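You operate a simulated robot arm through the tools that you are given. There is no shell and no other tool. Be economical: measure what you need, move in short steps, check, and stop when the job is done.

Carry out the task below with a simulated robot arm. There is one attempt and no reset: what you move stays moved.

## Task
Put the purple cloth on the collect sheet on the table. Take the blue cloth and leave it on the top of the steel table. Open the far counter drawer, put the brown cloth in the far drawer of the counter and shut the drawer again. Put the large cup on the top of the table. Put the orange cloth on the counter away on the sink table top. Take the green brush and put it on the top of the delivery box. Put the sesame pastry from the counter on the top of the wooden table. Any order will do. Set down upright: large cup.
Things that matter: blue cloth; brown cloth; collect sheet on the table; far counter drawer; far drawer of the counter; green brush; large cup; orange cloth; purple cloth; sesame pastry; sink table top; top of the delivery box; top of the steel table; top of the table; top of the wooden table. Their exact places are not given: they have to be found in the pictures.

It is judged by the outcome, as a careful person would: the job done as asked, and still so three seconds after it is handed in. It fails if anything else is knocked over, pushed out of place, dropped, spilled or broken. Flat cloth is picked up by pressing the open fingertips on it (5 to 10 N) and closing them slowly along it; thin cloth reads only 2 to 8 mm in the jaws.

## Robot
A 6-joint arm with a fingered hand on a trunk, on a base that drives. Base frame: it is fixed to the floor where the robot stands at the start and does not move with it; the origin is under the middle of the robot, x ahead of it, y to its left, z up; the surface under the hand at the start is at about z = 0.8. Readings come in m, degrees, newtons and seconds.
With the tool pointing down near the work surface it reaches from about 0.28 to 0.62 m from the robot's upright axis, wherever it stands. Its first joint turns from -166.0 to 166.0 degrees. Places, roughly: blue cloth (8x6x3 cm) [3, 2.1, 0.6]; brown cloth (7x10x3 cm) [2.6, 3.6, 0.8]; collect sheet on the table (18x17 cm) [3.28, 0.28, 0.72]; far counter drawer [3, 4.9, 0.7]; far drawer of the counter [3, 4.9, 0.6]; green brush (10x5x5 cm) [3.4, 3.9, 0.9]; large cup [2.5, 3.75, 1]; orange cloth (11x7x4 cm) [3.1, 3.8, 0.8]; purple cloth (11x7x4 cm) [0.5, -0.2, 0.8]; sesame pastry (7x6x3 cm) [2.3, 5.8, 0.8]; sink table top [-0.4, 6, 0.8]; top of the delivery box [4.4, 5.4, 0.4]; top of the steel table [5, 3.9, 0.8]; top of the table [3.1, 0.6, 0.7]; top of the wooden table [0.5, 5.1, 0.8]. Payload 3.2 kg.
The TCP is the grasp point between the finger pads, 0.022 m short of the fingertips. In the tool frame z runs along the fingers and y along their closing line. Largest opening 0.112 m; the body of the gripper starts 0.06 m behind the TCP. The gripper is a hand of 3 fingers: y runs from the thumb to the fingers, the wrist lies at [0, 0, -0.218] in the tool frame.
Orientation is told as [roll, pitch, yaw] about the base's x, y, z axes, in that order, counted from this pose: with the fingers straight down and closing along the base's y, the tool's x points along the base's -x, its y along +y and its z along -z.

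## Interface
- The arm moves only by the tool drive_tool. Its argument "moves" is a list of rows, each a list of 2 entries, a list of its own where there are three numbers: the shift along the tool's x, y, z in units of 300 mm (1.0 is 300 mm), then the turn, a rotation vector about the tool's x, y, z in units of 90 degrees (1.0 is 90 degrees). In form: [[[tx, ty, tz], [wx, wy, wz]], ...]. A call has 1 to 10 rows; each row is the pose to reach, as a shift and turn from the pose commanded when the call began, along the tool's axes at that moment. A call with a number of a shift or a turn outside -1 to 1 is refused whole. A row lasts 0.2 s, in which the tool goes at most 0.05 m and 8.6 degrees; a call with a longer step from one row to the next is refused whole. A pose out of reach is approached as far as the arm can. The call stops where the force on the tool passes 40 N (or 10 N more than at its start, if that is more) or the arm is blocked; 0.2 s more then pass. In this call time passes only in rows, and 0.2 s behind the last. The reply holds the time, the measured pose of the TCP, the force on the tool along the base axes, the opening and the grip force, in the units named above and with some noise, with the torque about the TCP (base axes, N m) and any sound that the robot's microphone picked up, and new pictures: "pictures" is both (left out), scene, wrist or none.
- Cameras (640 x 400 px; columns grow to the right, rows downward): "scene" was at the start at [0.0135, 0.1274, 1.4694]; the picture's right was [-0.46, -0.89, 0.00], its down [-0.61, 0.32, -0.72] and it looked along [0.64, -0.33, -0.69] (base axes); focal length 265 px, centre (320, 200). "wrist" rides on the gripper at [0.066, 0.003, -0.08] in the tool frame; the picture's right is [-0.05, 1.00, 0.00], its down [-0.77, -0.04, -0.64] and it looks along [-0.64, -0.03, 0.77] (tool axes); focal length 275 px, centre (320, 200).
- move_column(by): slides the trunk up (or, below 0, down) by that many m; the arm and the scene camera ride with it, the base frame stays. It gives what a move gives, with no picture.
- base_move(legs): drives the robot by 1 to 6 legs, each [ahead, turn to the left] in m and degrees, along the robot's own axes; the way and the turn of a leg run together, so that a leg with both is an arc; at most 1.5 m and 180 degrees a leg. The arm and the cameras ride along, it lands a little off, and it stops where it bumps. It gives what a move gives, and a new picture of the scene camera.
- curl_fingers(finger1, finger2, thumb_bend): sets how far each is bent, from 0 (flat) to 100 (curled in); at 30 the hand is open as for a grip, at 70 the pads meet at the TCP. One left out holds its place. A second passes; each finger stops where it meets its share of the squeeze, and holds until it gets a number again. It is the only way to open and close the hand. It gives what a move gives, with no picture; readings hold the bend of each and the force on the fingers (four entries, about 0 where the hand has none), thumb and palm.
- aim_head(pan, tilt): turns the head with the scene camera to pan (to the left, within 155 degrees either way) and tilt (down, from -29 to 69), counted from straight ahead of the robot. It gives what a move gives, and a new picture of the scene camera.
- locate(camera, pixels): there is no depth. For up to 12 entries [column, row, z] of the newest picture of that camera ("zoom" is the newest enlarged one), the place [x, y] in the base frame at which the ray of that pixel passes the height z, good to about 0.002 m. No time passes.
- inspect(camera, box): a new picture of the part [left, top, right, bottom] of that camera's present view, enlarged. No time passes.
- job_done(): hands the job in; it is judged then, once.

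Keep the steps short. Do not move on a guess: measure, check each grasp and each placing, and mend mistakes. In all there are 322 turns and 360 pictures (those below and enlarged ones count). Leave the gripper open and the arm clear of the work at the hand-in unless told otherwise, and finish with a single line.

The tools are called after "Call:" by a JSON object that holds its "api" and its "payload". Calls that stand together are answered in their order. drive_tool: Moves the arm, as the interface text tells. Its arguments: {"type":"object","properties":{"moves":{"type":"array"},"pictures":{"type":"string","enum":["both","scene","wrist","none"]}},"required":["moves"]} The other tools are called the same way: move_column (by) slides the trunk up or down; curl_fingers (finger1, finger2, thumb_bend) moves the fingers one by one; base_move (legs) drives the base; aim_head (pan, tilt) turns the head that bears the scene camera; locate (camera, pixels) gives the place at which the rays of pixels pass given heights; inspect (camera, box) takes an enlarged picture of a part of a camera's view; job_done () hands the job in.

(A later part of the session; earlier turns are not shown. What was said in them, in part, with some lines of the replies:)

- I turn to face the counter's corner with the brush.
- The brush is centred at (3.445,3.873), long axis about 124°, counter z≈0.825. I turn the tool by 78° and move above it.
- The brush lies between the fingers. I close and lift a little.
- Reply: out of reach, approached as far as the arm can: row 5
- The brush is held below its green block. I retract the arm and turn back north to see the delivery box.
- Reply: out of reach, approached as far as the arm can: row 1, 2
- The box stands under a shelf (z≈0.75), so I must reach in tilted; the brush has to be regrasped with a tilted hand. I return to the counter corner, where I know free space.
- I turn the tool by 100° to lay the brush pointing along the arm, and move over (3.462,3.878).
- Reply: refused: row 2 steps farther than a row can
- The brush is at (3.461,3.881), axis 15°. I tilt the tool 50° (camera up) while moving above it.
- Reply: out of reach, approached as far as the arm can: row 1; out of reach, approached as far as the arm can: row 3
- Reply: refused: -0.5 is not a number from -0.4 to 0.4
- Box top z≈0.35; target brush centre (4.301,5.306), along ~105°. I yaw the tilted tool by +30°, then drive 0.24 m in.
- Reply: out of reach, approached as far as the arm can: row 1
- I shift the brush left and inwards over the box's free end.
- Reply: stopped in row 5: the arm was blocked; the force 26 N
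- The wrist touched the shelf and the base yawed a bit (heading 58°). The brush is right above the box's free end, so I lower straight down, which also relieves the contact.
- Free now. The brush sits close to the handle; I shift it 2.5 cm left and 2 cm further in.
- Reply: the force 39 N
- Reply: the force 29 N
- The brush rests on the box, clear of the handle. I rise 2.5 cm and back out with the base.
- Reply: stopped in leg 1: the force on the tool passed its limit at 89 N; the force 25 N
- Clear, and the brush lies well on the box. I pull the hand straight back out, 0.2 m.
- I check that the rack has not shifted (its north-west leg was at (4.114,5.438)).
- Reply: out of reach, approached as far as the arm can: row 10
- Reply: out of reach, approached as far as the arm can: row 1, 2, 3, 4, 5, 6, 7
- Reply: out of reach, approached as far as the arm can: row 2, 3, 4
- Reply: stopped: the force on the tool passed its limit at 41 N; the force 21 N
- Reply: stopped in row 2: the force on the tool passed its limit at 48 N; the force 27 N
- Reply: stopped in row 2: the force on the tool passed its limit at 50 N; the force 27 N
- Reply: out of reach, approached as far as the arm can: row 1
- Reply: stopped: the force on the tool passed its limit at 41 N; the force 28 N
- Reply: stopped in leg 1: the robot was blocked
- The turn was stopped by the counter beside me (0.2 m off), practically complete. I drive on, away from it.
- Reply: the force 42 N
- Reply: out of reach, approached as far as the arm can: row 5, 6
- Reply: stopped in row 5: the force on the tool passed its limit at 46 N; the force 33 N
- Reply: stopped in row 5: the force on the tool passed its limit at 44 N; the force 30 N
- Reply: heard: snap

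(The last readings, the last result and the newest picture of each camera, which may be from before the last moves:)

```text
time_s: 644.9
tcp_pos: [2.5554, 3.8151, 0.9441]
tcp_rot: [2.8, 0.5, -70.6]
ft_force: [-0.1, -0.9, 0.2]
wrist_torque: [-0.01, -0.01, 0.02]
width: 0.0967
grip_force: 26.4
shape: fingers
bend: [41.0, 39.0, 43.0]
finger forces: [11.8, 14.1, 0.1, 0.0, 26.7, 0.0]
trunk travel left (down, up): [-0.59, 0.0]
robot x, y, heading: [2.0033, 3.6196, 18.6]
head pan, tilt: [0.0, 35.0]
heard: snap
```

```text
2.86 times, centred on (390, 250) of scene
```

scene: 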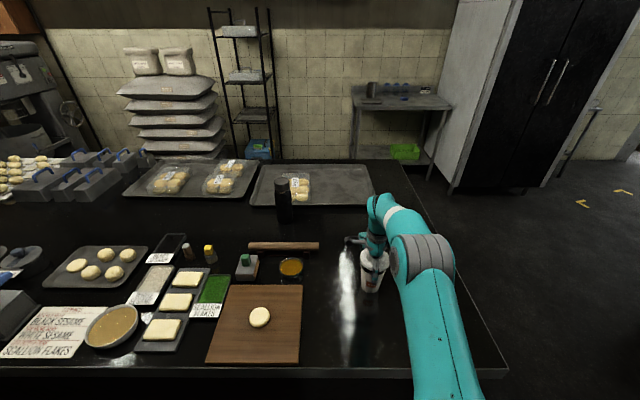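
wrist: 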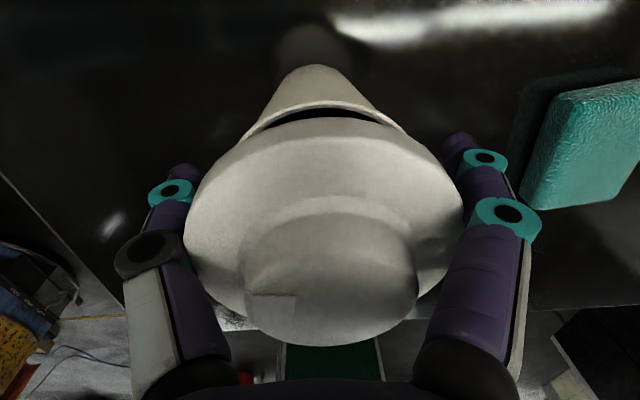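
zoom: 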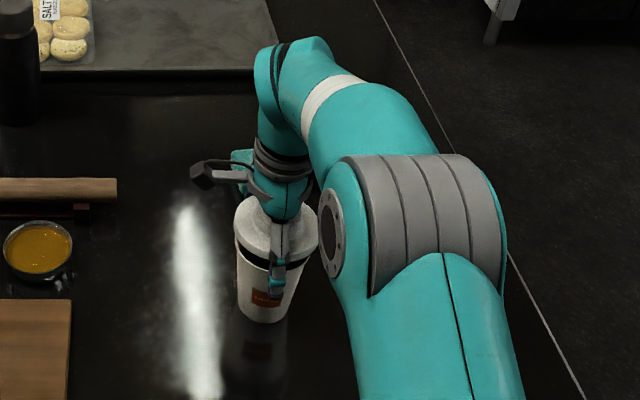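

The lid snapped off while the cup stayed put. I lower the lid straight back on and press.

Call:
{"api": "drive_tool", "payload": {"moves": [[[0, 0, 0.04], [0, 0, 0]], [[0, 0, 0.08], [0, 0, 0]], [[0, 0, 0.1], [0, 0, 0]], [[0, 0, 0.11], [0, 0, 0]], [[0, 0, 0.12], [0, 0, 0]]], "pictures": "wrist"}}

Call:
{"api": "inspect", "payload": {"camera": "scene", "box": [320, 180, 460, 320]}}

```text
time_s: 646.1
tcp_pos: [2.5554, 3.8154, 0.9115]
tcp_rot: [3.5, 0.4, -70.6]
ft_force: [2.4, 1.2, 35.7]
wrist_torque: [-0.03, -0.09, 0.03]
width: 0.0968
grip_force: 30.1
shape: fingers
bend: [42.0, 40.0, 44.0]
finger forces: [14.7, 17.6, 0.1, 0.0, 29.3, 0.1]
trunk travel left (down, up): [-0.59, 0.0]
robot x, y, heading: [2.0038, 3.6231, 18.7]
head pan, tilt: [0.0, 35.0]
heard: snap
```

wrist: 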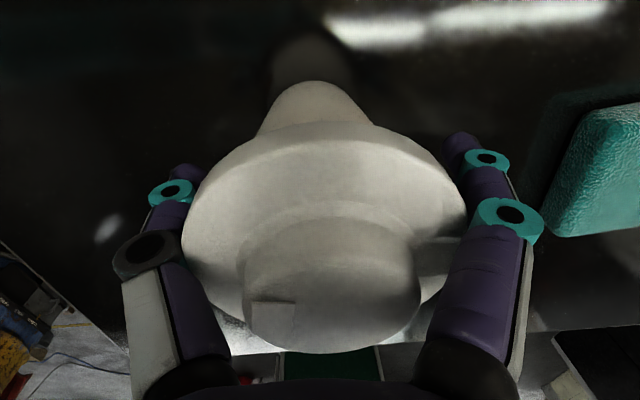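

```text
2.86 times, centred on (390, 250) of scene
```

zoom: 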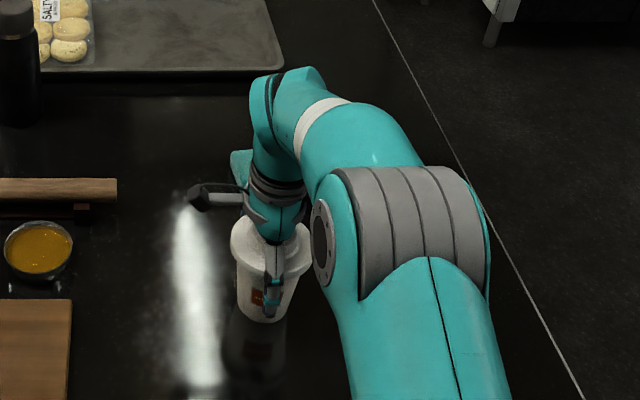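

It snapped back on. I let go, and will take the cup by its body from the side instead.

Call:
{"api": "curl_fingers", "payload": {"finger1": 18, "finger2": 18, "thumb_bend": 18}}

Call:
{"api": "drive_tool", "payload": {"moves": [[[0, 0, -0.06], [0, 0, 0]], [[0, 0, -0.18], [0, 0, 0]], [[0, 0, -0.32], [0, 0, 0]], [[0, 0, -0.46], [0, 0, 0]]], "pictures": "wrist"}}

```text
time_s: 647.1
tcp_pos: [2.5553, 3.8145, 0.9064]
tcp_rot: [2.9, 0.4, -70.8]
ft_force: [-1.6, -0.4, 8.2]
wrist_torque: [-0.05, -0.05, -0.04]
width: 0.1347
grip_force: 4.2
shape: fingers
bend: [18.0, 18.0, 14.0]
finger forces: [0.1, 2.9, 0.0, 0.0, 6.0, 0.0]
trunk travel left (down, up): [-0.59, 0.0]
robot x, y, heading: [2.0034, 3.6214, 18.7]
head pan, tilt: [0.0, 35.0]
```

```text
time_s: 648.1
tcp_pos: [2.5505, 3.8118, 1.0473]
tcp_rot: [2.8, 0.4, -70.8]
ft_force: [0.7, 0.0, 0.6]
wrist_torque: [0.04, 0.02, -0.01]
width: 0.1327
grip_force: 0.0
shape: fingers
bend: [18.0, 18.0, 18.0]
finger forces: [0.0, 0.0, 0.1, 0.0, 0.0, 0.0]
trunk travel left (down, up): [-0.59, 0.0]
robot x, y, heading: [2.0026, 3.6192, 18.6]
head pan, tilt: [0.0, 35.0]
```

wrist: 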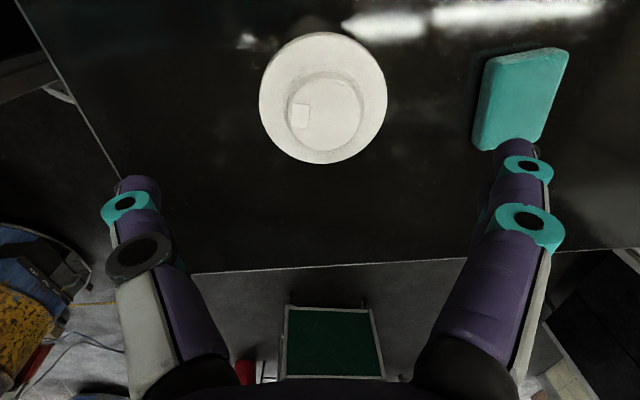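

The cup stands with its lid on. I turn the tool a quarter and back the base off.

Call:
{"api": "drive_tool", "payload": {"moves": [[[0, -0.05, 0], [0, 0, 0.094]], [[0, -0.1, 0], [0, 0, 0.188]], [[0, -0.15, 0], [0, 0, 0.282]], [[0, -0.2, 0], [0, 0, 0.376]], [[0, -0.25, 0], [0, 0, 0.47]], [[0, -0.3, 0], [0, 0, 0.564]], [[0, -0.35, 0], [0, 0, 0.658]], [[0, -0.4, 0], [0, 0, 0.752]], [[0, -0.45, 0], [0, 0, 0.846]], [[0, -0.5, 0], [0, 0, 0.94]]], "pictures": "none"}}

Call:
{"api": "base_move", "payload": {"legs": [[-0.2, 0]]}}

Call:
{"api": "drive_tool", "payload": {"moves": [[[0.03, 0, 0], [0, 0.09, 0]], [[0.06, 0, 0], [0, 0.18, 0]], [[0.09, 0, 0], [0, 0.27, 0]], [[0.12, 0, 0], [0, 0.36, 0]], [[0.15, 0, 0], [0, 0.45, 0]], [[0.18, 0, 0], [0, 0.54, 0]], [[0.2, 0, 0], [0, 0.63, 0]], [[0.2, 0, 0], [0, 0.72, 0]], [[0.2, 0, 0], [0, 0.78, 0]]], "pictures": "both"}}

```text
time_s: 650.3
tcp_pos: [2.4094, 3.7639, 1.0369]
tcp_rot: [-0.1, 3.0, -155.4]
ft_force: [-0.3, 0.2, -0.3]
wrist_torque: [-0.01, -0.03, -0.01]
width: 0.1327
grip_force: 0.1
shape: fingers
bend: [18.0, 18.0, 18.0]
finger forces: [0.1, 0.1, 0.1, 0.0, 0.0, 0.0]
trunk travel left (down, up): [-0.59, 0.0]
robot x, y, heading: [2.0015, 3.6228, 18.6]
head pan, tilt: [0.0, 35.0]
```

```text
time_s: 651.9
tcp_pos: [2.221, 3.7016, 1.0366]
tcp_rot: [-0.1, 3.0, -155.2]
ft_force: [-0.3, 0.2, 0.2]
wrist_torque: [-0.01, -0.04, -0.01]
width: 0.1325
grip_force: 0.0
shape: fingers
bend: [18.0, 18.0, 18.0]
finger forces: [0.0, 0.0, 0.0, 0.0, 0.0, 0.0]
trunk travel left (down, up): [-0.59, 0.0]
robot x, y, heading: [1.8141, 3.5547, 18.6]
head pan, tilt: [0.0, 35.0]
```

scene: 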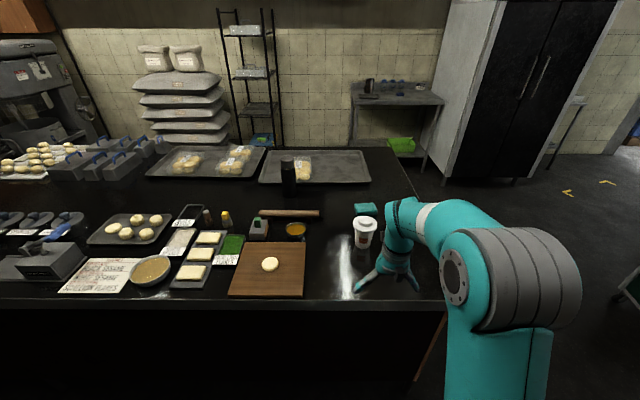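

```text
time_s: 653.9
tcp_pos: [2.2796, 3.7281, 1.0396]
tcp_rot: [-0.3, 73.1, -155.5]
ft_force: [0.6, -1.2, 0.0]
wrist_torque: [-0.01, -0.02, -0.03]
width: 0.133
grip_force: 0.0
shape: fingers
bend: [18.0, 18.0, 18.0]
finger forces: [0.0, 0.1, 0.1, 0.1, 0.1, 0.0]
out of reach, approached as far as the arm can: row 5, 6
trunk travel left (down, up): [-0.59, 0.0]
robot x, y, heading: [1.8171, 3.5583, 18.6]
head pan, tilt: [0.0, 35.0]
```

scene: 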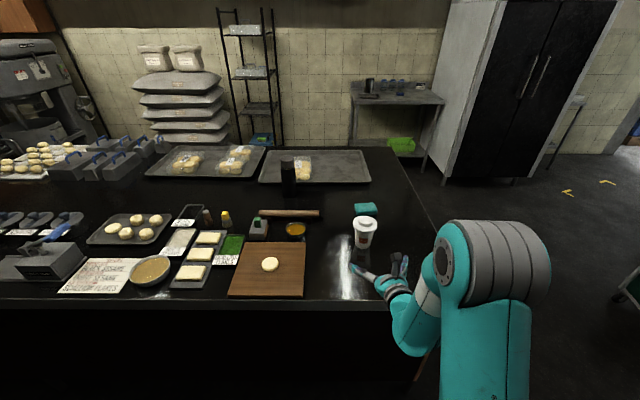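
wrist: 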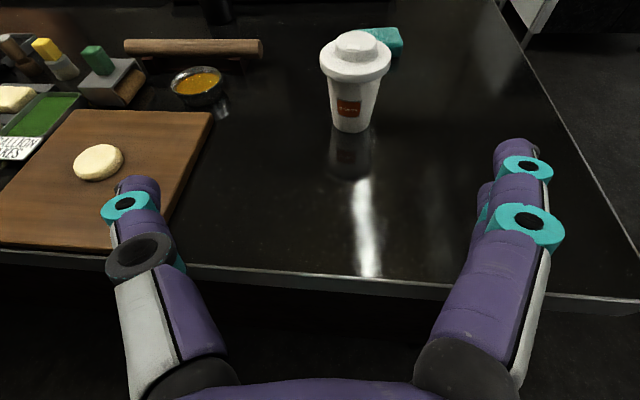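

Call:
{"api": "locate", "payload": {"camera": "wrist", "pixels": [[352, 131, 0.828], [212, 112, 0.845], [185, 200, 0.845], [198, 103, 0.84], [330, 125, 0.828], [373, 125, 0.828], [355, 72, 0.91], [400, 50, 0.85]]}}

Call:
{"api": "inspect", "payload": {"camera": "wrist", "box": [270, 10, 440, 150]}}

```text
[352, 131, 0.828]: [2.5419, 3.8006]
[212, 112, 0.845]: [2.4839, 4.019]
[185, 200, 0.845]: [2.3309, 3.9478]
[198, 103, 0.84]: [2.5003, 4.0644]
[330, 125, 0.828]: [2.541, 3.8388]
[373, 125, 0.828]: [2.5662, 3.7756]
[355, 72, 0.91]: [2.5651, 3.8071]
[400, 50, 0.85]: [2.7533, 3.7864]
```

```text
2.86 times, centred on (355, 80) of wrist
```

zoom: 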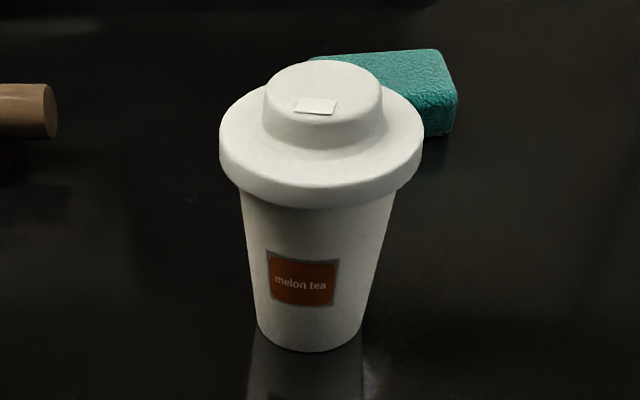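

I lower the tilted hand to z≈0.873 in front of the cup, lined up sideways.

Call:
{"api": "drive_tool", "payload": {"moves": [[[-0.11, 0.03, 0.034], [0, 0, 0]], [[-0.22, 0.06, 0.068], [0, 0, 0]], [[-0.33, 0.09, 0.1], [0, 0, 0]], [[-0.44, 0.12, 0.134], [0, 0, 0]], [[-0.528, 0.133, 0.161], [0, 0, 0]]], "pictures": "wrist"}}

```text
time_s: 655.0
tcp_pos: [2.2934, 3.6914, 0.8746]
tcp_rot: [-0.5, 73.1, -155.7]
ft_force: [-0.1, 0.1, -0.1]
wrist_torque: [0.01, 0.02, 0.03]
width: 0.1326
grip_force: 0.1
shape: fingers
bend: [18.0, 18.0, 18.0]
finger forces: [0.0, 0.0, 0.1, 0.0, 0.1, 0.0]
trunk travel left (down, up): [-0.59, 0.0]
robot x, y, heading: [1.8186, 3.5582, 18.7]
head pan, tilt: [0.0, 35.0]
```

wrist: 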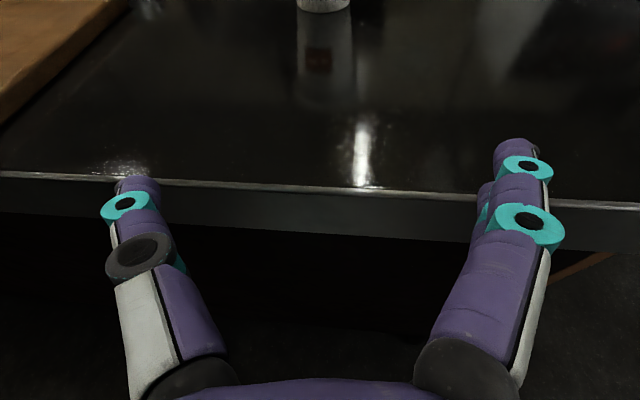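

Aligned (cup base at column 323). I advance 24 cm.

Call:
{"api": "drive_tool", "payload": {"moves": [[[0.045, 0, 0.147], [0, 0, 0]], [[0.09, 0, 0.294], [0, 0, 0]], [[0.135, 0, 0.441], [0, 0, 0]], [[0.18, 0, 0.588], [0, 0, 0]], [[0.21, 0, 0.69], [0, 0, 0]], [[0.235, 0, 0.765], [0, 0, 0]]], "pictures": "both"}}

```text
time_s: 656.5
tcp_pos: [2.5117, 3.7919, 0.8741]
tcp_rot: [-0.5, 73.1, -155.6]
ft_force: [-0.1, 0.0, -0.1]
wrist_torque: [0.0, 0.0, 0.0]
width: 0.1325
grip_force: 0.1
shape: fingers
bend: [18.0, 18.0, 18.0]
finger forces: [0.1, 0.0, 0.0, 0.1, 0.0, 0.1]
trunk travel left (down, up): [-0.59, 0.0]
robot x, y, heading: [1.8145, 3.5531, 18.7]
head pan, tilt: [0.0, 35.0]
```

scene: 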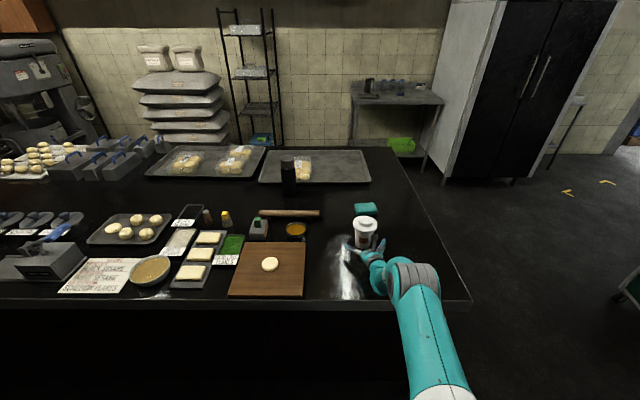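
wrist: 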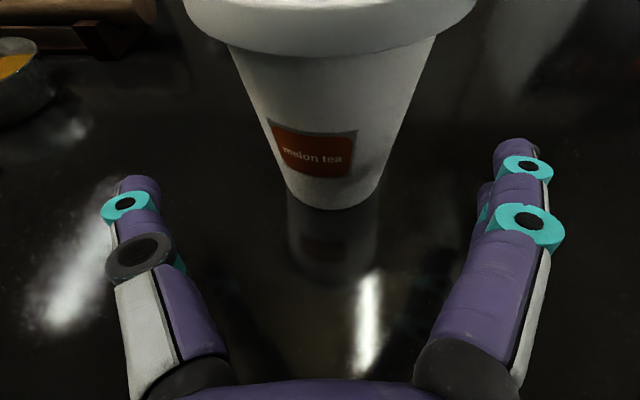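

I advance 3.5 cm more and close gently.

Call:
{"api": "drive_tool", "payload": {"moves": [[[0.018, 0, 0.06], [0, 0, 0]], [[0.034, 0.005, 0.112], [0, 0, 0]]], "pictures": "wrist"}}

Call:
{"api": "curl_fingers", "payload": {"finger1": 46, "finger2": 46, "thumb_bend": 46}}

```text
time_s: 657.0
tcp_pos: [2.5445, 3.8048, 0.875]
tcp_rot: [-0.6, 73.1, -155.7]
ft_force: [-0.8, -0.9, -0.8]
wrist_torque: [0.02, 0.02, -0.04]
width: 0.1327
grip_force: 0.0
shape: fingers
bend: [18.0, 18.0, 18.0]
finger forces: [0.0, 0.1, 0.0, 0.1, 0.1, 0.1]
trunk travel left (down, up): [-0.59, 0.0]
robot x, y, heading: [1.8134, 3.5578, 18.7]
head pan, tilt: [0.0, 35.0]
```

wrist: 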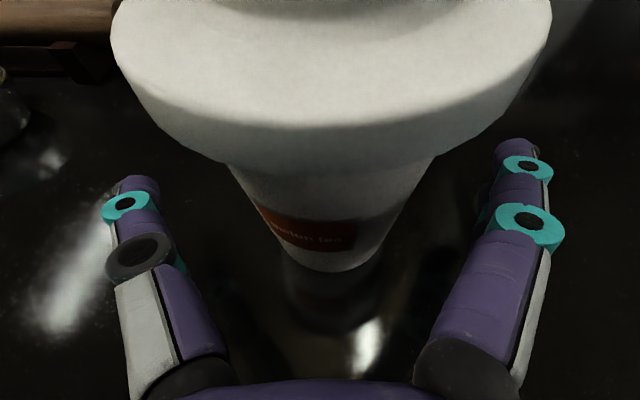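

```text
time_s: 658.0
tcp_pos: [2.5444, 3.8047, 0.875]
tcp_rot: [-0.5, 73.1, -155.7]
ft_force: [-0.2, -1.1, 0.4]
wrist_torque: [-0.04, -0.03, -0.01]
width: 0.0688
grip_force: 1.0
shape: fingers
bend: [45.0, 45.0, 46.0]
finger forces: [0.8, 0.2, 0.1, 0.0, 0.1, 0.1]
trunk travel left (down, up): [-0.59, 0.0]
robot x, y, heading: [1.8127, 3.5571, 18.8]
head pan, tilt: [0.0, 35.0]
```

Just touching at 0.069. I close for a firm hold.

Call:
{"api": "curl_fingers", "payload": {"finger1": 58, "finger2": 58, "thumb_bend": 58}}

Call:
{"api": "drive_tool", "payload": {"moves": [[[0.03, 0, -0.009], [0, 0, 0]], [[0.07, 0, -0.021], [0, 0, 0]], [[0.12, 0, -0.036], [0, 0, 0]]], "pictures": "both"}}

```text
time_s: 659.0
tcp_pos: [2.544, 3.8055, 0.8743]
tcp_rot: [-0.5, 73.2, -155.6]
ft_force: [0.9, -0.5, 0.2]
wrist_torque: [-0.02, 0.01, -0.02]
width: 0.0601
grip_force: 9.2
shape: fingers
bend: [49.0, 50.0, 52.0]
finger forces: [5.2, 4.6, 0.0, 0.0, 8.9, 0.0]
trunk travel left (down, up): [-0.59, 0.0]
robot x, y, heading: [1.8113, 3.5557, 18.7]
head pan, tilt: [0.0, 35.0]
```

```text
time_s: 659.9
tcp_pos: [2.5433, 3.8047, 0.912]
tcp_rot: [-0.6, 73.2, -155.7]
ft_force: [0.4, 0.4, -3.2]
wrist_torque: [-0.03, 0.01, 0.01]
width: 0.0598
grip_force: 9.5
shape: fingers
bend: [49.0, 50.0, 52.0]
finger forces: [5.1, 4.4, 0.0, 0.0, 9.4, 0.0]
trunk travel left (down, up): [-0.59, 0.0]
robot x, y, heading: [1.8124, 3.5588, 18.7]
head pan, tilt: [0.0, 35.0]
```

scene: 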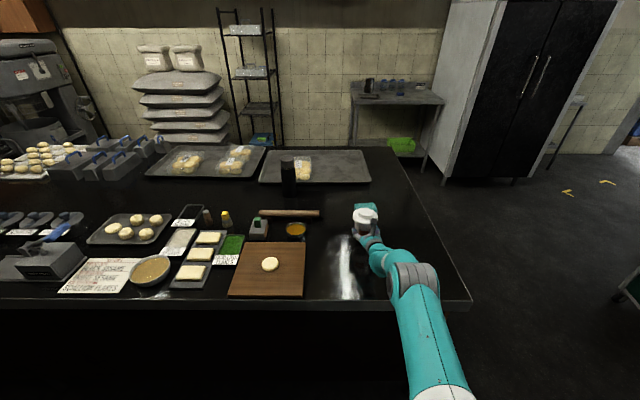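
wrist: 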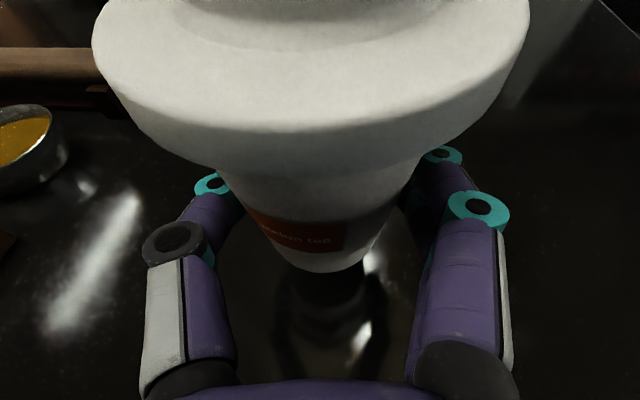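

The cup is lifted upright with its lid on (weight about 3 N). I raise it further and back off.

Call:
{"api": "drive_tool", "payload": {"moves": [[[0.08, 0, -0.024], [0, 0, 0]], [[0.16, 0, -0.049], [0, 0, 0]], [[0.24, 0, -0.073], [0, 0, 0]], [[0.32, 0, -0.098], [0, 0, 0]], [[0.4, 0, -0.122], [0, 0, 0]]], "pictures": "none"}}

Call:
{"api": "base_move", "payload": {"legs": [[-0.2, 0]]}}

Call:
{"api": "aim_head", "payload": {"pan": -75, "tilt": 25}}

```text
time_s: 661.0
tcp_pos: [2.5402, 3.8046, 1.0371]
tcp_rot: [-0.6, 73.0, -155.6]
ft_force: [0.0, -0.2, -3.5]
wrist_torque: [0.01, 0.04, -0.02]
width: 0.0598
grip_force: 9.4
shape: fingers
bend: [49.0, 50.0, 52.0]
finger forces: [5.0, 4.4, 0.1, 0.0, 9.4, 0.0]
trunk travel left (down, up): [-0.59, 0.0]
robot x, y, heading: [1.8181, 3.5558, 18.7]
head pan, tilt: [0.0, 35.0]
```

```text
time_s: 662.6
tcp_pos: [2.3521, 3.738, 1.0375]
tcp_rot: [-0.4, 73.3, -155.8]
ft_force: [-0.3, 0.3, -2.6]
wrist_torque: [-0.02, 0.03, 0.0]
width: 0.0597
grip_force: 9.1
shape: fingers
bend: [49.0, 50.0, 52.0]
finger forces: [5.2, 4.4, 0.1, 0.1, 9.5, 0.0]
trunk travel left (down, up): [-0.59, 0.0]
robot x, y, heading: [1.6243, 3.495, 18.6]
head pan, tilt: [0.0, 35.0]
```

scene: 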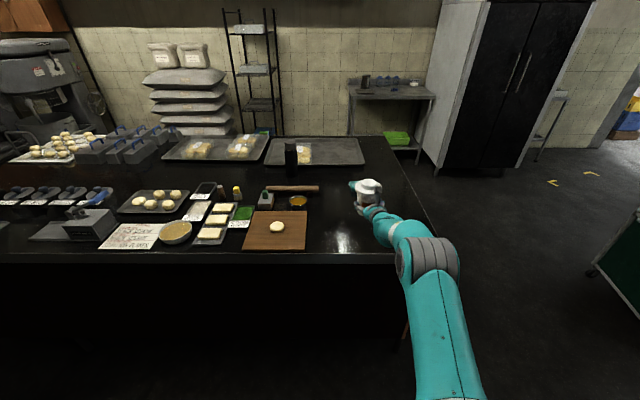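

```text
time_s: 664.1
tcp_pos: [2.3527, 3.7387, 1.0379]
tcp_rot: [-0.5, 73.1, -155.7]
ft_force: [0.1, 0.8, -3.2]
wrist_torque: [-0.03, 0.02, 0.02]
width: 0.0595
grip_force: 9.3
shape: fingers
bend: [49.0, 50.0, 52.0]
finger forces: [5.2, 4.4, 0.1, 0.0, 9.4, 0.1]
trunk travel left (down, up): [-0.59, 0.0]
robot x, y, heading: [1.6255, 3.4912, 19.0]
head pan, tilt: [-75.0, 25.0]
```

scene: 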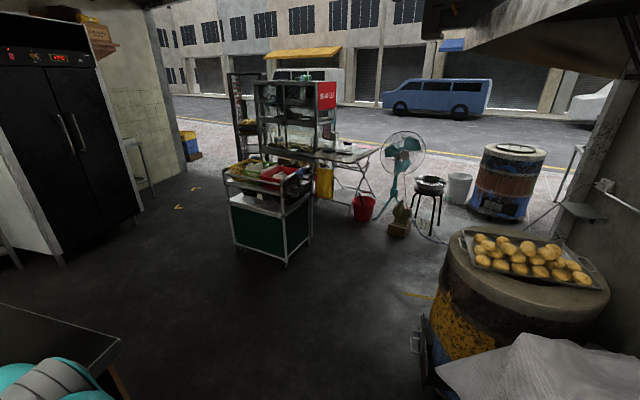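

I draw the arm in a bit and drive south towards the gap between trolley and folding table.

Call:
{"api": "drive_tool", "payload": {"moves": [[[-0.04, 0, -0.13], [0, 0, 0]], [[-0.08, 0, -0.26], [0, 0, 0]], [[-0.12, 0, -0.39], [0, 0, 0]], [[-0.14, 0, -0.46], [0, 0, 0]]], "pictures": "none"}}

Call:
{"api": "base_move", "payload": {"legs": [[0, -86], [1.2, 0], [0.45, 0]]}}

Call:
{"api": "aim_head", "payload": {"pan": 10, "tilt": 35}}

```text
time_s: 665.1
tcp_pos: [2.2204, 3.6775, 1.0365]
tcp_rot: [-0.5, 73.1, -155.8]
ft_force: [0.3, -0.6, -3.2]
wrist_torque: [-0.03, 0.05, -0.01]
width: 0.06
grip_force: 9.8
shape: fingers
bend: [49.0, 50.0, 52.0]
finger forces: [5.1, 4.4, 0.0, 0.1, 9.4, 0.1]
trunk travel left (down, up): [-0.59, 0.0]
robot x, y, heading: [1.6246, 3.4918, 18.7]
head pan, tilt: [-75.0, 25.0]
```

```text
time_s: 677.2
tcp_pos: [2.4899, 1.3975, 1.0357]
tcp_rot: [-0.5, 73.0, 118.4]
ft_force: [-0.3, 0.1, -3.5]
wrist_torque: [0.04, 0.02, -0.03]
width: 0.0598
grip_force: 8.9
shape: fingers
bend: [49.0, 50.0, 52.0]
finger forces: [5.1, 4.4, 0.0, 0.1, 9.3, 0.1]
trunk travel left (down, up): [-0.59, 0.0]
robot x, y, heading: [2.2589, 1.978, -66.8]
head pan, tilt: [-75.0, 25.0]
```

scene: 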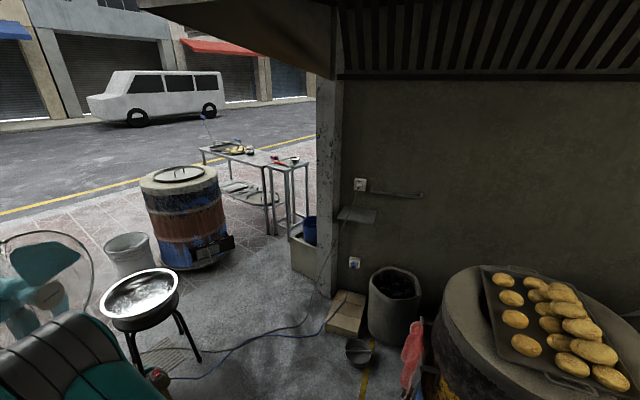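

```text
time_s: 678.8
tcp_pos: [2.4899, 1.398, 1.0356]
tcp_rot: [-0.5, 73.1, 118.4]
ft_force: [0.2, 1.2, -2.9]
wrist_torque: [0.06, 0.03, 0.03]
width: 0.06
grip_force: 9.7
shape: fingers
bend: [49.0, 50.0, 52.0]
finger forces: [5.1, 4.3, 0.0, 0.1, 9.4, 0.1]
trunk travel left (down, up): [-0.59, 0.0]
robot x, y, heading: [2.2574, 1.9737, -67.2]
head pan, tilt: [10.0, 35.0]
```

scene: 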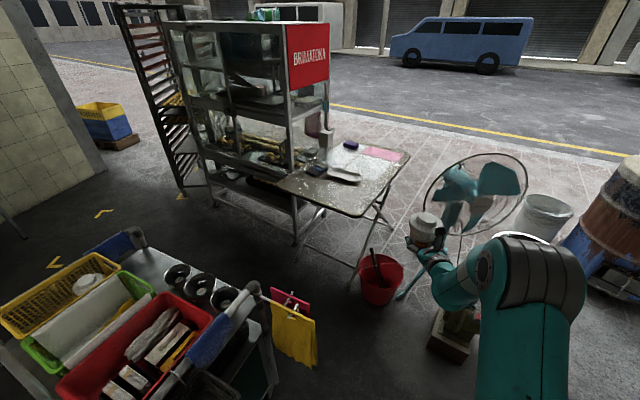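

Call:
{"api": "move_column", "payload": {"by": -0.15}}

Call:
{"api": "aim_head", "payload": {"pan": 15, "tilt": 35}}

Call:
{"api": "inspect", "payload": {"camera": "scene", "box": [260, 110, 440, 330]}}

```text
time_s: 680.5
tcp_pos: [2.4911, 1.3977, 0.8856]
tcp_rot: [-0.4, 73.2, 118.3]
ft_force: [0.4, -0.5, -2.5]
wrist_torque: [0.04, 0.03, -0.01]
width: 0.0597
grip_force: 9.3
shape: fingers
bend: [49.0, 50.0, 52.0]
finger forces: [5.1, 4.4, 0.1, 0.1, 9.4, 0.1]
trunk travel left (down, up): [-0.44, 0.15]
robot x, y, heading: [2.2647, 1.9785, -67.1]
head pan, tilt: [10.0, 35.0]
```

```text
time_s: 681.2
tcp_pos: [2.4901, 1.3969, 0.8859]
tcp_rot: [-0.6, 73.1, 118.3]
ft_force: [-0.2, 0.5, -2.9]
wrist_torque: [0.02, 0.03, -0.02]
width: 0.06
grip_force: 8.9
shape: fingers
bend: [49.0, 50.0, 52.0]
finger forces: [5.1, 4.4, 0.0, 0.1, 9.4, 0.1]
trunk travel left (down, up): [-0.44, 0.15]
robot x, y, heading: [2.2587, 1.9768, -67.1]
head pan, tilt: [15.0, 35.0]
```

scene: 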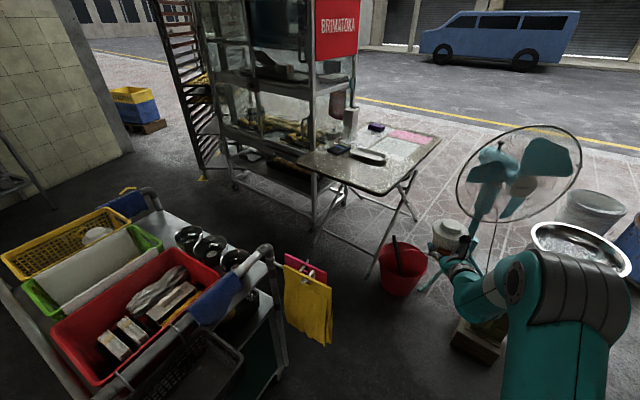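

```text
1.82 times, centred on (350, 220) of scene
```

zoom: 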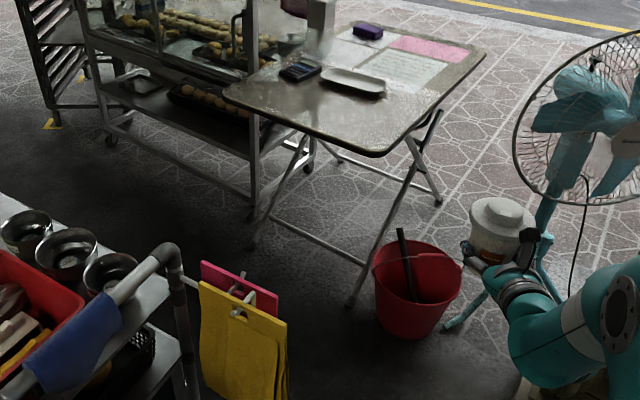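

Call:
{"api": "locate", "payload": {"camera": "scene", "pixels": [[298, 158, 0.72], [386, 193, 0.72], [350, 170, 0.72], [368, 156, 0.72], [385, 163, 0.72], [338, 150, 0.72], [402, 296, 0], [380, 250, 0.3], [428, 262, 0.3], [370, 276, 0], [314, 240, 0], [335, 265, 0.5]]}}

```text
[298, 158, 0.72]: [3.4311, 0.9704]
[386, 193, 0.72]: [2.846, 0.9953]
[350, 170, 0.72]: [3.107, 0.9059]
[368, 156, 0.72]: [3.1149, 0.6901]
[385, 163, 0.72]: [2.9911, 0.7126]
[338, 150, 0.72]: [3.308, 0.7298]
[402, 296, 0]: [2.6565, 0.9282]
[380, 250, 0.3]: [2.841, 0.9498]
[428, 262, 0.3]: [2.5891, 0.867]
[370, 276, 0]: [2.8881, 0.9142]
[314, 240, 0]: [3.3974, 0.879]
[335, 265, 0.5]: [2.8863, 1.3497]
```

Free spot for the cup: (3.03,0.875) between tray and north edge. I drive on 0.45 m, turn left 20°, then a little more.

Call:
{"api": "base_move", "payload": {"legs": [[0.45, 0], [0, 21]]}}

Call:
{"api": "aim_head", "payload": {"pan": 0, "tilt": 45}}

```text
time_s: 685.0
tcp_pos: [2.8518, 1.0977, 0.8853]
tcp_rot: [-0.4, 73.1, 138.7]
ft_force: [-0.1, -0.6, -2.3]
wrist_torque: [-0.01, 0.03, 0.02]
width: 0.0595
grip_force: 9.3
shape: fingers
bend: [49.0, 50.0, 52.0]
finger forces: [5.0, 4.4, 0.1, 0.0, 9.4, 0.1]
trunk travel left (down, up): [-0.44, 0.15]
robot x, y, heading: [2.4358, 1.5584, -47.0]
head pan, tilt: [15.0, 35.0]
```

scene: 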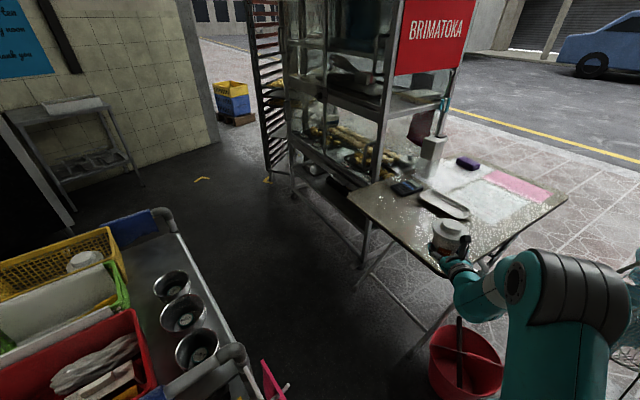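

```text
time_s: 685.8
tcp_pos: [2.8515, 1.0961, 0.8844]
tcp_rot: [-0.5, 73.0, 138.7]
ft_force: [0.6, -0.1, -3.4]
wrist_torque: [0.03, 0.05, 0.01]
width: 0.06
grip_force: 9.3
shape: fingers
bend: [49.0, 50.0, 52.0]
finger forces: [5.1, 4.5, 0.0, 0.0, 9.4, 0.0]
trunk travel left (down, up): [-0.44, 0.15]
robot x, y, heading: [2.4326, 1.5621, -47.2]
head pan, tilt: [0.0, 45.0]
```

scene: 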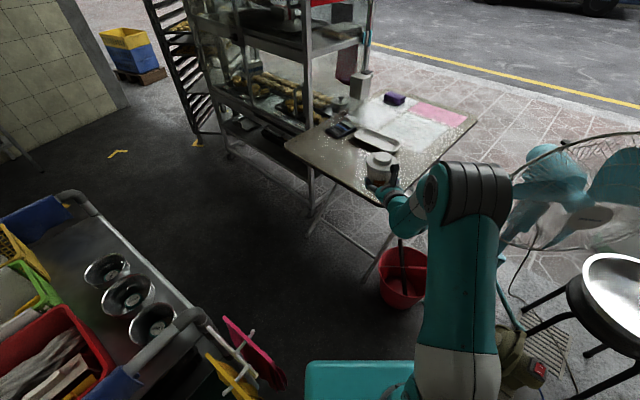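

Call:
{"api": "locate", "payload": {"camera": "scene", "pixels": [[275, 385, 0.45], [275, 385, 0.6], [225, 320, 0.75], [190, 318, 0.85], [378, 283, 0.3], [428, 275, 0.3], [400, 308, 0], [377, 138, 0.72], [345, 170, 0.72]]}}

Call:
{"api": "inspect", "payload": {"camera": "scene", "box": [150, 260, 450, 400]}}

```text
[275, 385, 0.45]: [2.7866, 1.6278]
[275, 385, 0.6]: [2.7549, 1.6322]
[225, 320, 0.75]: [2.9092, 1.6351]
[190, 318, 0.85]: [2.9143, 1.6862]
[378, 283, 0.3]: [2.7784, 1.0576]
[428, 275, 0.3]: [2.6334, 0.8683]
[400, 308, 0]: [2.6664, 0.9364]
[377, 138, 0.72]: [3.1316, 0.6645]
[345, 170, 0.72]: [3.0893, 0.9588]
```

```text
2.13 times, centred on (300, 330) of scene
```

zoom: 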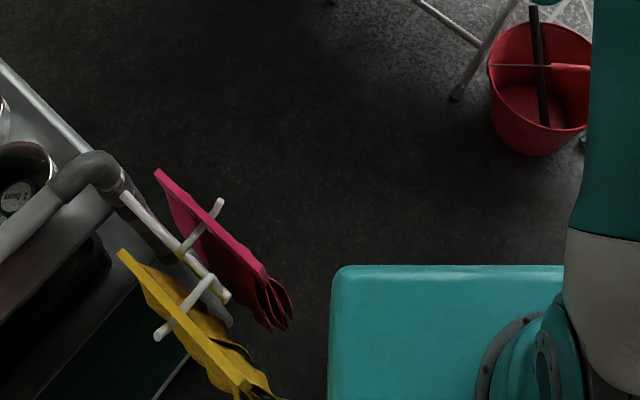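

Towels are 0.30 m to my left (base half-width 0.22), so a straight 0.15 m advance is safe.

Call:
{"api": "base_move", "payload": {"legs": [[0.15, 0]]}}

Call:
{"api": "drive_tool", "payload": {"moves": [[[0, 0, 0], [0, 0, 0]]], "pictures": "wrist"}}

```text
time_s: 687.1
tcp_pos: [2.9532, 0.9888, 0.8854]
tcp_rot: [-0.5, 73.1, 138.7]
ft_force: [0.2, 0.3, -3.1]
wrist_torque: [0.01, 0.08, -0.02]
width: 0.0598
grip_force: 9.5
shape: fingers
bend: [49.0, 50.0, 52.0]
finger forces: [5.0, 4.4, 0.0, 0.1, 9.5, 0.0]
trunk travel left (down, up): [-0.44, 0.15]
robot x, y, heading: [2.5398, 1.4523, -46.9]
head pan, tilt: [0.0, 45.0]
```

scene: 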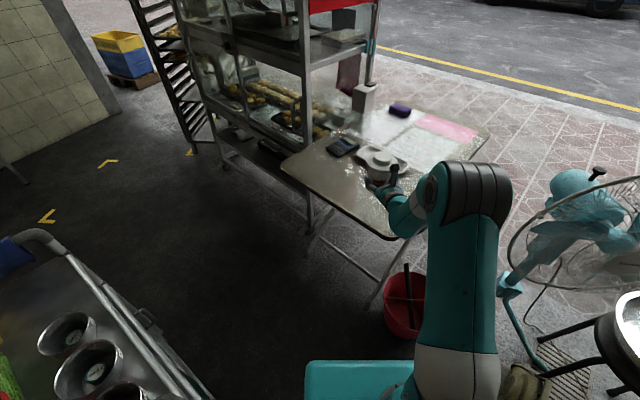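

```text
time_s: 687.5
tcp_pos: [2.9537, 0.9876, 0.8852]
tcp_rot: [-0.5, 73.1, 138.7]
ft_force: [-1.1, -0.3, -3.3]
wrist_torque: [0.05, 0.03, 0.01]
width: 0.0598
grip_force: 9.0
shape: fingers
bend: [49.0, 50.0, 52.0]
finger forces: [5.1, 4.4, 0.1, 0.1, 9.4, 0.0]
trunk travel left (down, up): [-0.44, 0.15]
robot x, y, heading: [2.5381, 1.4557, -46.9]
head pan, tilt: [0.0, 45.0]
```

wrist: 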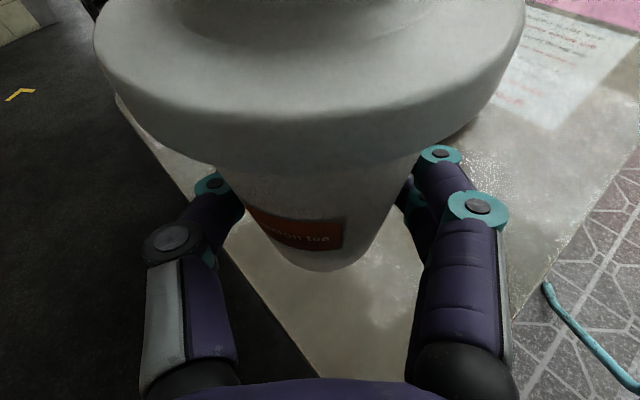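

I move the cup 12 cm forward and slightly right, to above (3.03,0.875).

Call:
{"api": "drive_tool", "payload": {"moves": [[[0.03, 0.03, 0.096], [0, 0, 0]], [[0.06, 0.06, 0.192], [0, 0, 0]], [[0.09, 0.09, 0.288], [0, 0, 0]], [[0.117, 0.116, 0.383], [0, 0, 0]]], "pictures": "both"}}

```text
time_s: 688.5
tcp_pos: [3.0215, 0.8828, 0.8861]
tcp_rot: [-0.7, 73.1, 138.5]
ft_force: [0.2, 0.0, -2.6]
wrist_torque: [0.0, 0.04, 0.0]
width: 0.0602
grip_force: 9.4
shape: fingers
bend: [49.0, 50.0, 52.0]
finger forces: [5.2, 4.4, 0.0, 0.1, 9.5, 0.0]
trunk travel left (down, up): [-0.44, 0.15]
robot x, y, heading: [2.5369, 1.454, -46.6]
head pan, tilt: [0.0, 45.0]
```

scene: 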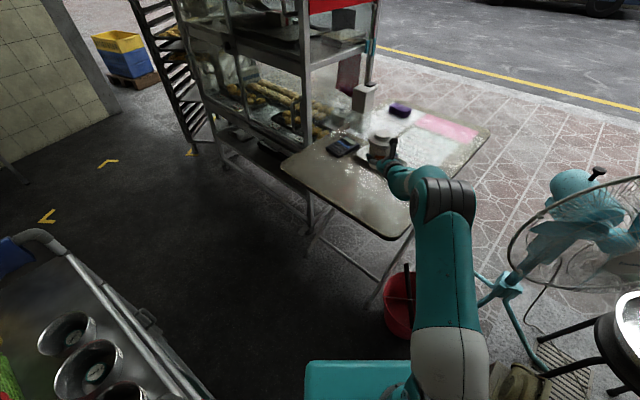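
wrist: 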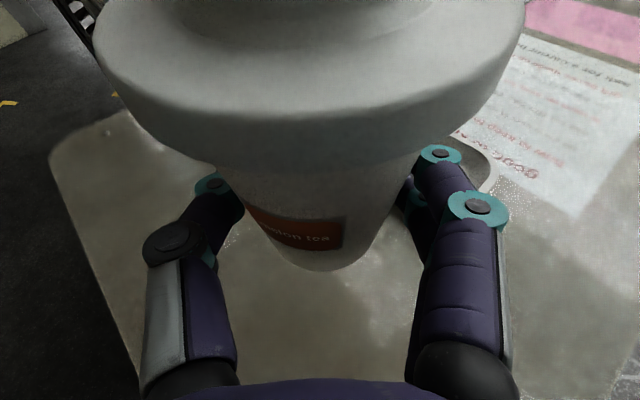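

Call:
{"api": "locate", "payload": {"camera": "wrist", "pixels": [[497, 165, 0.73], [480, 190, 0.73], [465, 140, 0.73], [497, 165, 0.75]]}}

Call:
{"api": "inspect", "payload": {"camera": "scene", "box": [270, 90, 500, 250]}}

```text
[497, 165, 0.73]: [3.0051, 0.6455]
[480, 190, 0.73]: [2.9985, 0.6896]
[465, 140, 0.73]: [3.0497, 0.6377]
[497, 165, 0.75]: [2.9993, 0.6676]
```

```text
2.50 times, centred on (385, 170) of scene
```

zoom: 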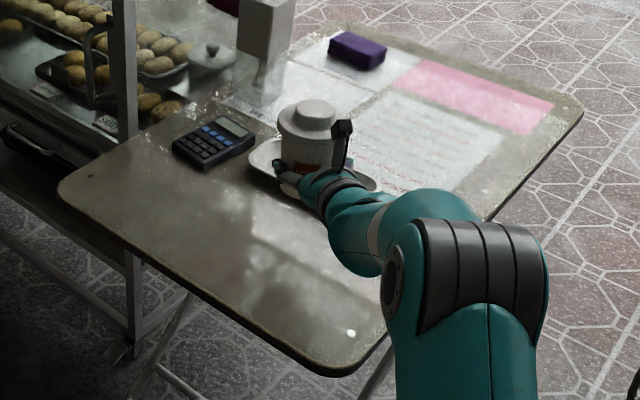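

Tray end is at y≤0.72, the cup's place is free. I lower slowly.

Call:
{"api": "drive_tool", "payload": {"moves": [[[-0.09, 0, 0.027], [0, 0, 0]], [[-0.18, 0, 0.055], [0, 0, 0]], [[-0.26, 0, 0.079], [0, 0, 0]], [[-0.31, 0, 0.095], [0, 0, 0]], [[-0.34, 0, 0.104], [0, 0, 0]], [[-0.355, 0, 0.108], [0, 0, 0]]], "pictures": "wrist"}}

```text
time_s: 689.9
tcp_pos: [3.024, 0.8825, 0.7743]
tcp_rot: [-0.6, 73.3, 138.7]
ft_force: [-0.2, 0.6, -0.4]
wrist_torque: [-0.03, -0.02, -0.03]
width: 0.0597
grip_force: 9.4
shape: fingers
bend: [49.0, 50.0, 52.0]
finger forces: [5.2, 4.4, 0.1, 0.0, 9.0, 0.0]
trunk travel left (down, up): [-0.44, 0.15]
robot x, y, heading: [2.5395, 1.4555, -46.7]
head pan, tilt: [0.0, 45.0]
```

wrist: 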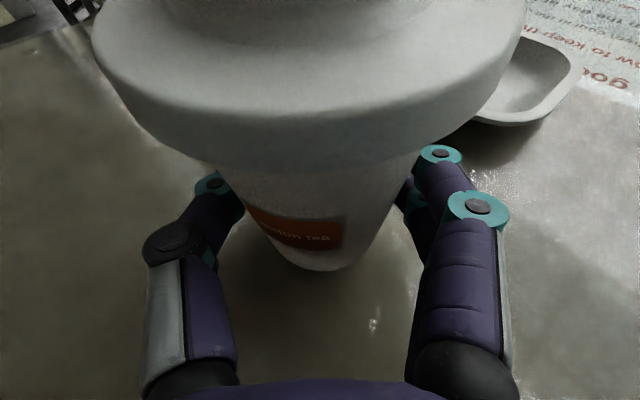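

The weight has just come off (-0.4 N): it is touching. I go down 2 mm more.

Call:
{"api": "drive_tool", "payload": {"moves": [[[-0.004, 0, 0.001], [0, 0, 0]], [[-0.008, 0, 0.002], [0, 0, 0]]], "pictures": "none"}}

```text
time_s: 690.5
tcp_pos: [3.0224, 0.8832, 0.773]
tcp_rot: [-0.7, 73.3, 138.6]
ft_force: [1.9, -2.5, 7.0]
wrist_torque: [-0.11, -0.11, 0.01]
width: 0.0596
grip_force: 8.4
shape: fingers
bend: [49.0, 50.0, 52.0]
finger forces: [4.9, 4.3, 0.0, 0.1, 7.9, 0.0]
trunk travel left (down, up): [-0.44, 0.15]
robot x, y, heading: [2.5372, 1.4546, -46.9]
head pan, tilt: [0.0, 45.0]
```

Resting (7 N). I open gently, first a little, then wide.

Call:
{"api": "curl_fingers", "payload": {"finger1": 43, "finger2": 43, "thumb_bend": 45}}

Call:
{"api": "curl_fingers", "payload": {"finger1": 20, "finger2": 20, "thumb_bend": 20}}

Call:
{"api": "drive_tool", "payload": {"moves": [[[-0.02, 0, -0.07], [0, 0, 0]], [[-0.045, 0, -0.15], [0, 0, 0]]], "pictures": "both"}}

```text
time_s: 691.5
tcp_pos: [3.023, 0.8835, 0.7728]
tcp_rot: [-0.5, 73.1, 138.7]
ft_force: [0.4, 0.4, 0.6]
wrist_torque: [-0.02, -0.02, 0.04]
width: 0.0718
grip_force: 0.2
shape: fingers
bend: [43.0, 43.0, 45.0]
finger forces: [0.1, 0.0, 0.1, 0.0, 0.1, 0.0]
trunk travel left (down, up): [-0.44, 0.15]
robot x, y, heading: [2.5381, 1.4543, -47.0]
head pan, tilt: [0.0, 45.0]
```

```text
time_s: 692.5
tcp_pos: [3.0226, 0.8831, 0.7718]
tcp_rot: [-0.5, 73.1, 138.7]
ft_force: [-0.9, -0.4, -0.5]
wrist_torque: [0.02, 0.02, 0.0]
width: 0.129
grip_force: 0.1
shape: fingers
bend: [20.0, 20.0, 20.0]
finger forces: [0.0, 0.1, 0.0, 0.0, 0.0, 0.1]
trunk travel left (down, up): [-0.44, 0.15]
robot x, y, heading: [2.5366, 1.4524, -47.0]
head pan, tilt: [0.0, 45.0]
```

```text
time_s: 693.1
tcp_pos: [2.9863, 0.9143, 0.774]
tcp_rot: [-0.4, 73.1, 138.7]
ft_force: [0.1, -0.1, 0.1]
wrist_torque: [-0.02, -0.02, -0.02]
width: 0.129
grip_force: 0.1
shape: fingers
bend: [20.0, 20.0, 20.0]
finger forces: [0.0, 0.0, 0.1, 0.0, 0.1, 0.0]
trunk travel left (down, up): [-0.44, 0.15]
robot x, y, heading: [2.538, 1.4511, -47.0]
head pan, tilt: [0.0, 45.0]
```

scene: 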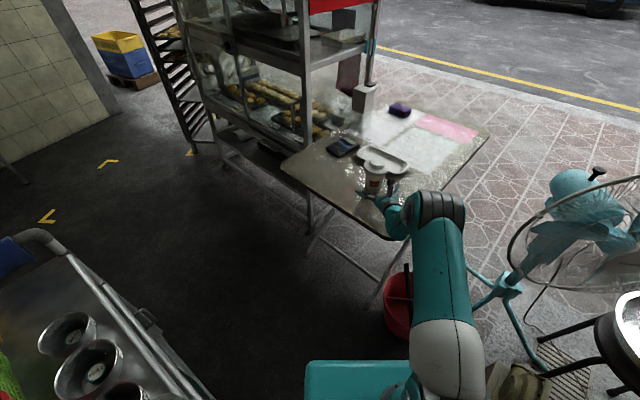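
wrist: 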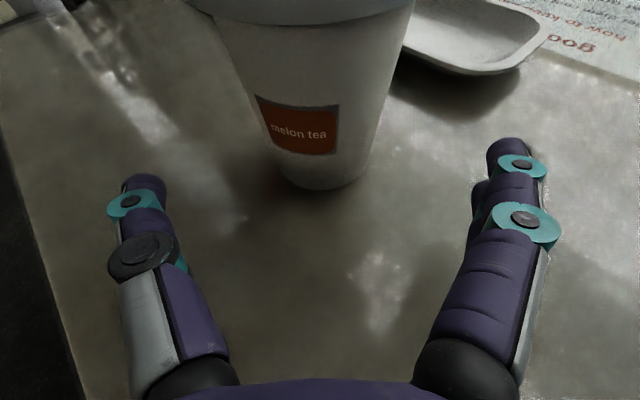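

The cup stands upright. I withdraw: 12 cm back with the arm, then the base, then raise.

Call:
{"api": "drive_tool", "payload": {"moves": [[[-0.01, 0, -0.12], [0, 0, 0]], [[-0.02, 0, -0.26], [0, 0, 0]], [[0.02, 0, -0.4], [0, 0, 0]], [[0.1, 0, -0.5], [0, 0, 0]]], "pictures": "none"}}

Call:
{"api": "base_move", "payload": {"legs": [[-0.3, 0]]}}

Call:
{"api": "inspect", "payload": {"camera": "scene", "box": [300, 100, 460, 240]}}

```text
time_s: 694.1
tcp_pos: [2.8847, 1.0011, 0.845]
tcp_rot: [-0.6, 73.1, 138.7]
ft_force: [0.8, 0.8, -0.7]
wrist_torque: [0.0, -0.01, 0.02]
width: 0.1288
grip_force: 0.1
shape: fingers
bend: [20.0, 20.0, 20.0]
finger forces: [0.0, 0.1, 0.0, 0.0, 0.0, 0.0]
trunk travel left (down, up): [-0.44, 0.15]
robot x, y, heading: [2.5366, 1.4535, -47.0]
head pan, tilt: [0.0, 45.0]
```

```text
time_s: 696.2
tcp_pos: [2.6753, 1.2263, 0.8452]
tcp_rot: [-0.5, 73.0, 138.4]
ft_force: [0.1, 0.5, -0.5]
wrist_torque: [-0.02, 0.01, -0.01]
width: 0.1289
grip_force: 0.1
shape: fingers
bend: [20.0, 20.0, 20.0]
finger forces: [0.1, 0.0, 0.0, 0.1, 0.0, 0.0]
trunk travel left (down, up): [-0.44, 0.15]
robot x, y, heading: [2.3281, 1.6772, -47.0]
head pan, tilt: [0.0, 45.0]
```

scene: 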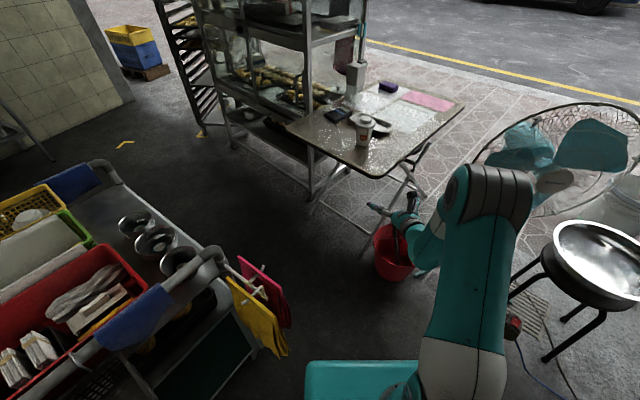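

```text
2.86 times, centred on (380, 170) of scene
```

zoom: 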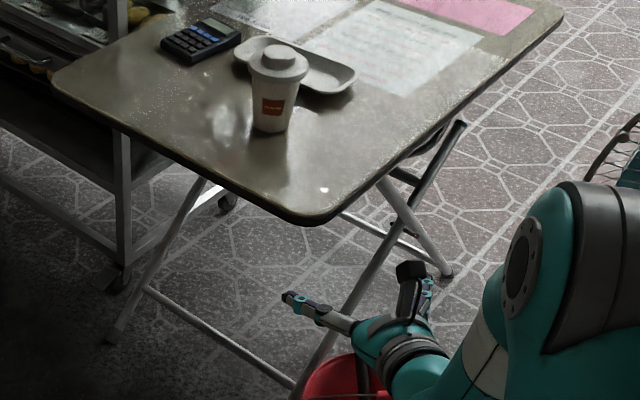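

Cup upright with its lid, purple cloth on its sheet. I back off a little more so that the arm is clear.

Call:
{"api": "base_move", "payload": {"legs": [[-0.25, 0]]}}

Call:
{"api": "curl_fingers", "payload": {"finger1": 30, "finger2": 30, "thumb_bend": 30}}

Call:
{"api": "aim_head", "payload": {"pan": 120, "tilt": 25}}

```text
time_s: 698.0
tcp_pos: [2.5048, 1.4061, 0.8451]
tcp_rot: [-0.4, 73.1, 138.5]
ft_force: [0.1, 0.6, -0.6]
wrist_torque: [-0.02, -0.01, 0.04]
width: 0.1289
grip_force: 0.1
shape: fingers
bend: [20.0, 20.0, 20.0]
finger forces: [0.0, 0.0, 0.1, 0.0, 0.0, 0.0]
trunk travel left (down, up): [-0.44, 0.15]
robot x, y, heading: [2.1588, 1.858, -47.3]
head pan, tilt: [0.0, 45.0]
```

scene: 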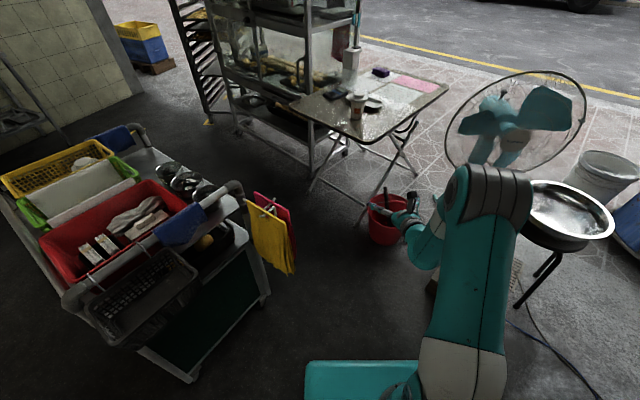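

```text
time_s: 699.0
tcp_pos: [2.5048, 1.4046, 0.8452]
tcp_rot: [-0.5, 73.1, 138.4]
ft_force: [-0.7, 0.2, -0.2]
wrist_torque: [-0.04, 0.0, -0.01]
width: 0.1126
grip_force: 0.0
shape: fingers
bend: [30.0, 30.0, 30.0]
finger forces: [0.0, 0.1, 0.0, 0.0, 0.1, 0.1]
trunk travel left (down, up): [-0.44, 0.15]
robot x, y, heading: [2.1623, 1.8597, -47.3]
head pan, tilt: [0.0, 45.0]
```

```text
time_s: 701.0
tcp_pos: [2.5048, 1.4062, 0.8438]
tcp_rot: [-0.5, 73.1, 138.4]
ft_force: [-0.2, -0.3, 0.2]
wrist_torque: [-0.02, 0.01, 0.03]
width: 0.1123
grip_force: 0.0
shape: fingers
bend: [30.0, 30.0, 30.0]
finger forces: [0.0, 0.0, 0.0, 0.1, 0.1, 0.0]
trunk travel left (down, up): [-0.44, 0.15]
robot x, y, heading: [2.1597, 1.8603, -47.1]
head pan, tilt: [120.0, 25.0]
```

scene: 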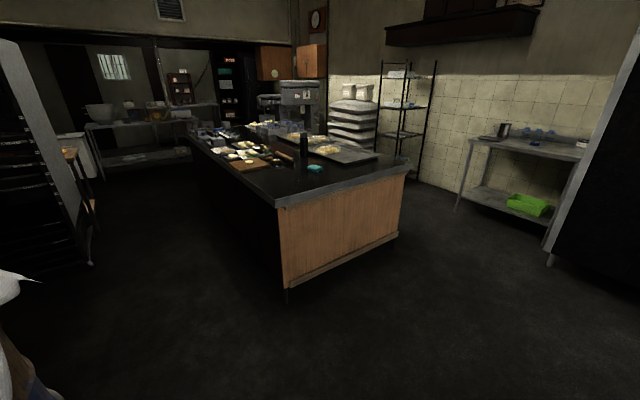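

All seven placements were checked as they were made, and nothing has been knocked over. The hand is open and the arm is clear, so I hand in.

Call:
{"api": "job_done", "payload": {}}

```text
The job is handed in.
```

All seven placements are done and the far drawer is shut; on the way the cup's lid came off and was pressed back on, and the arm bumped the hood, the trolley's upper shelf and the box rack, with no damage or shift seen.
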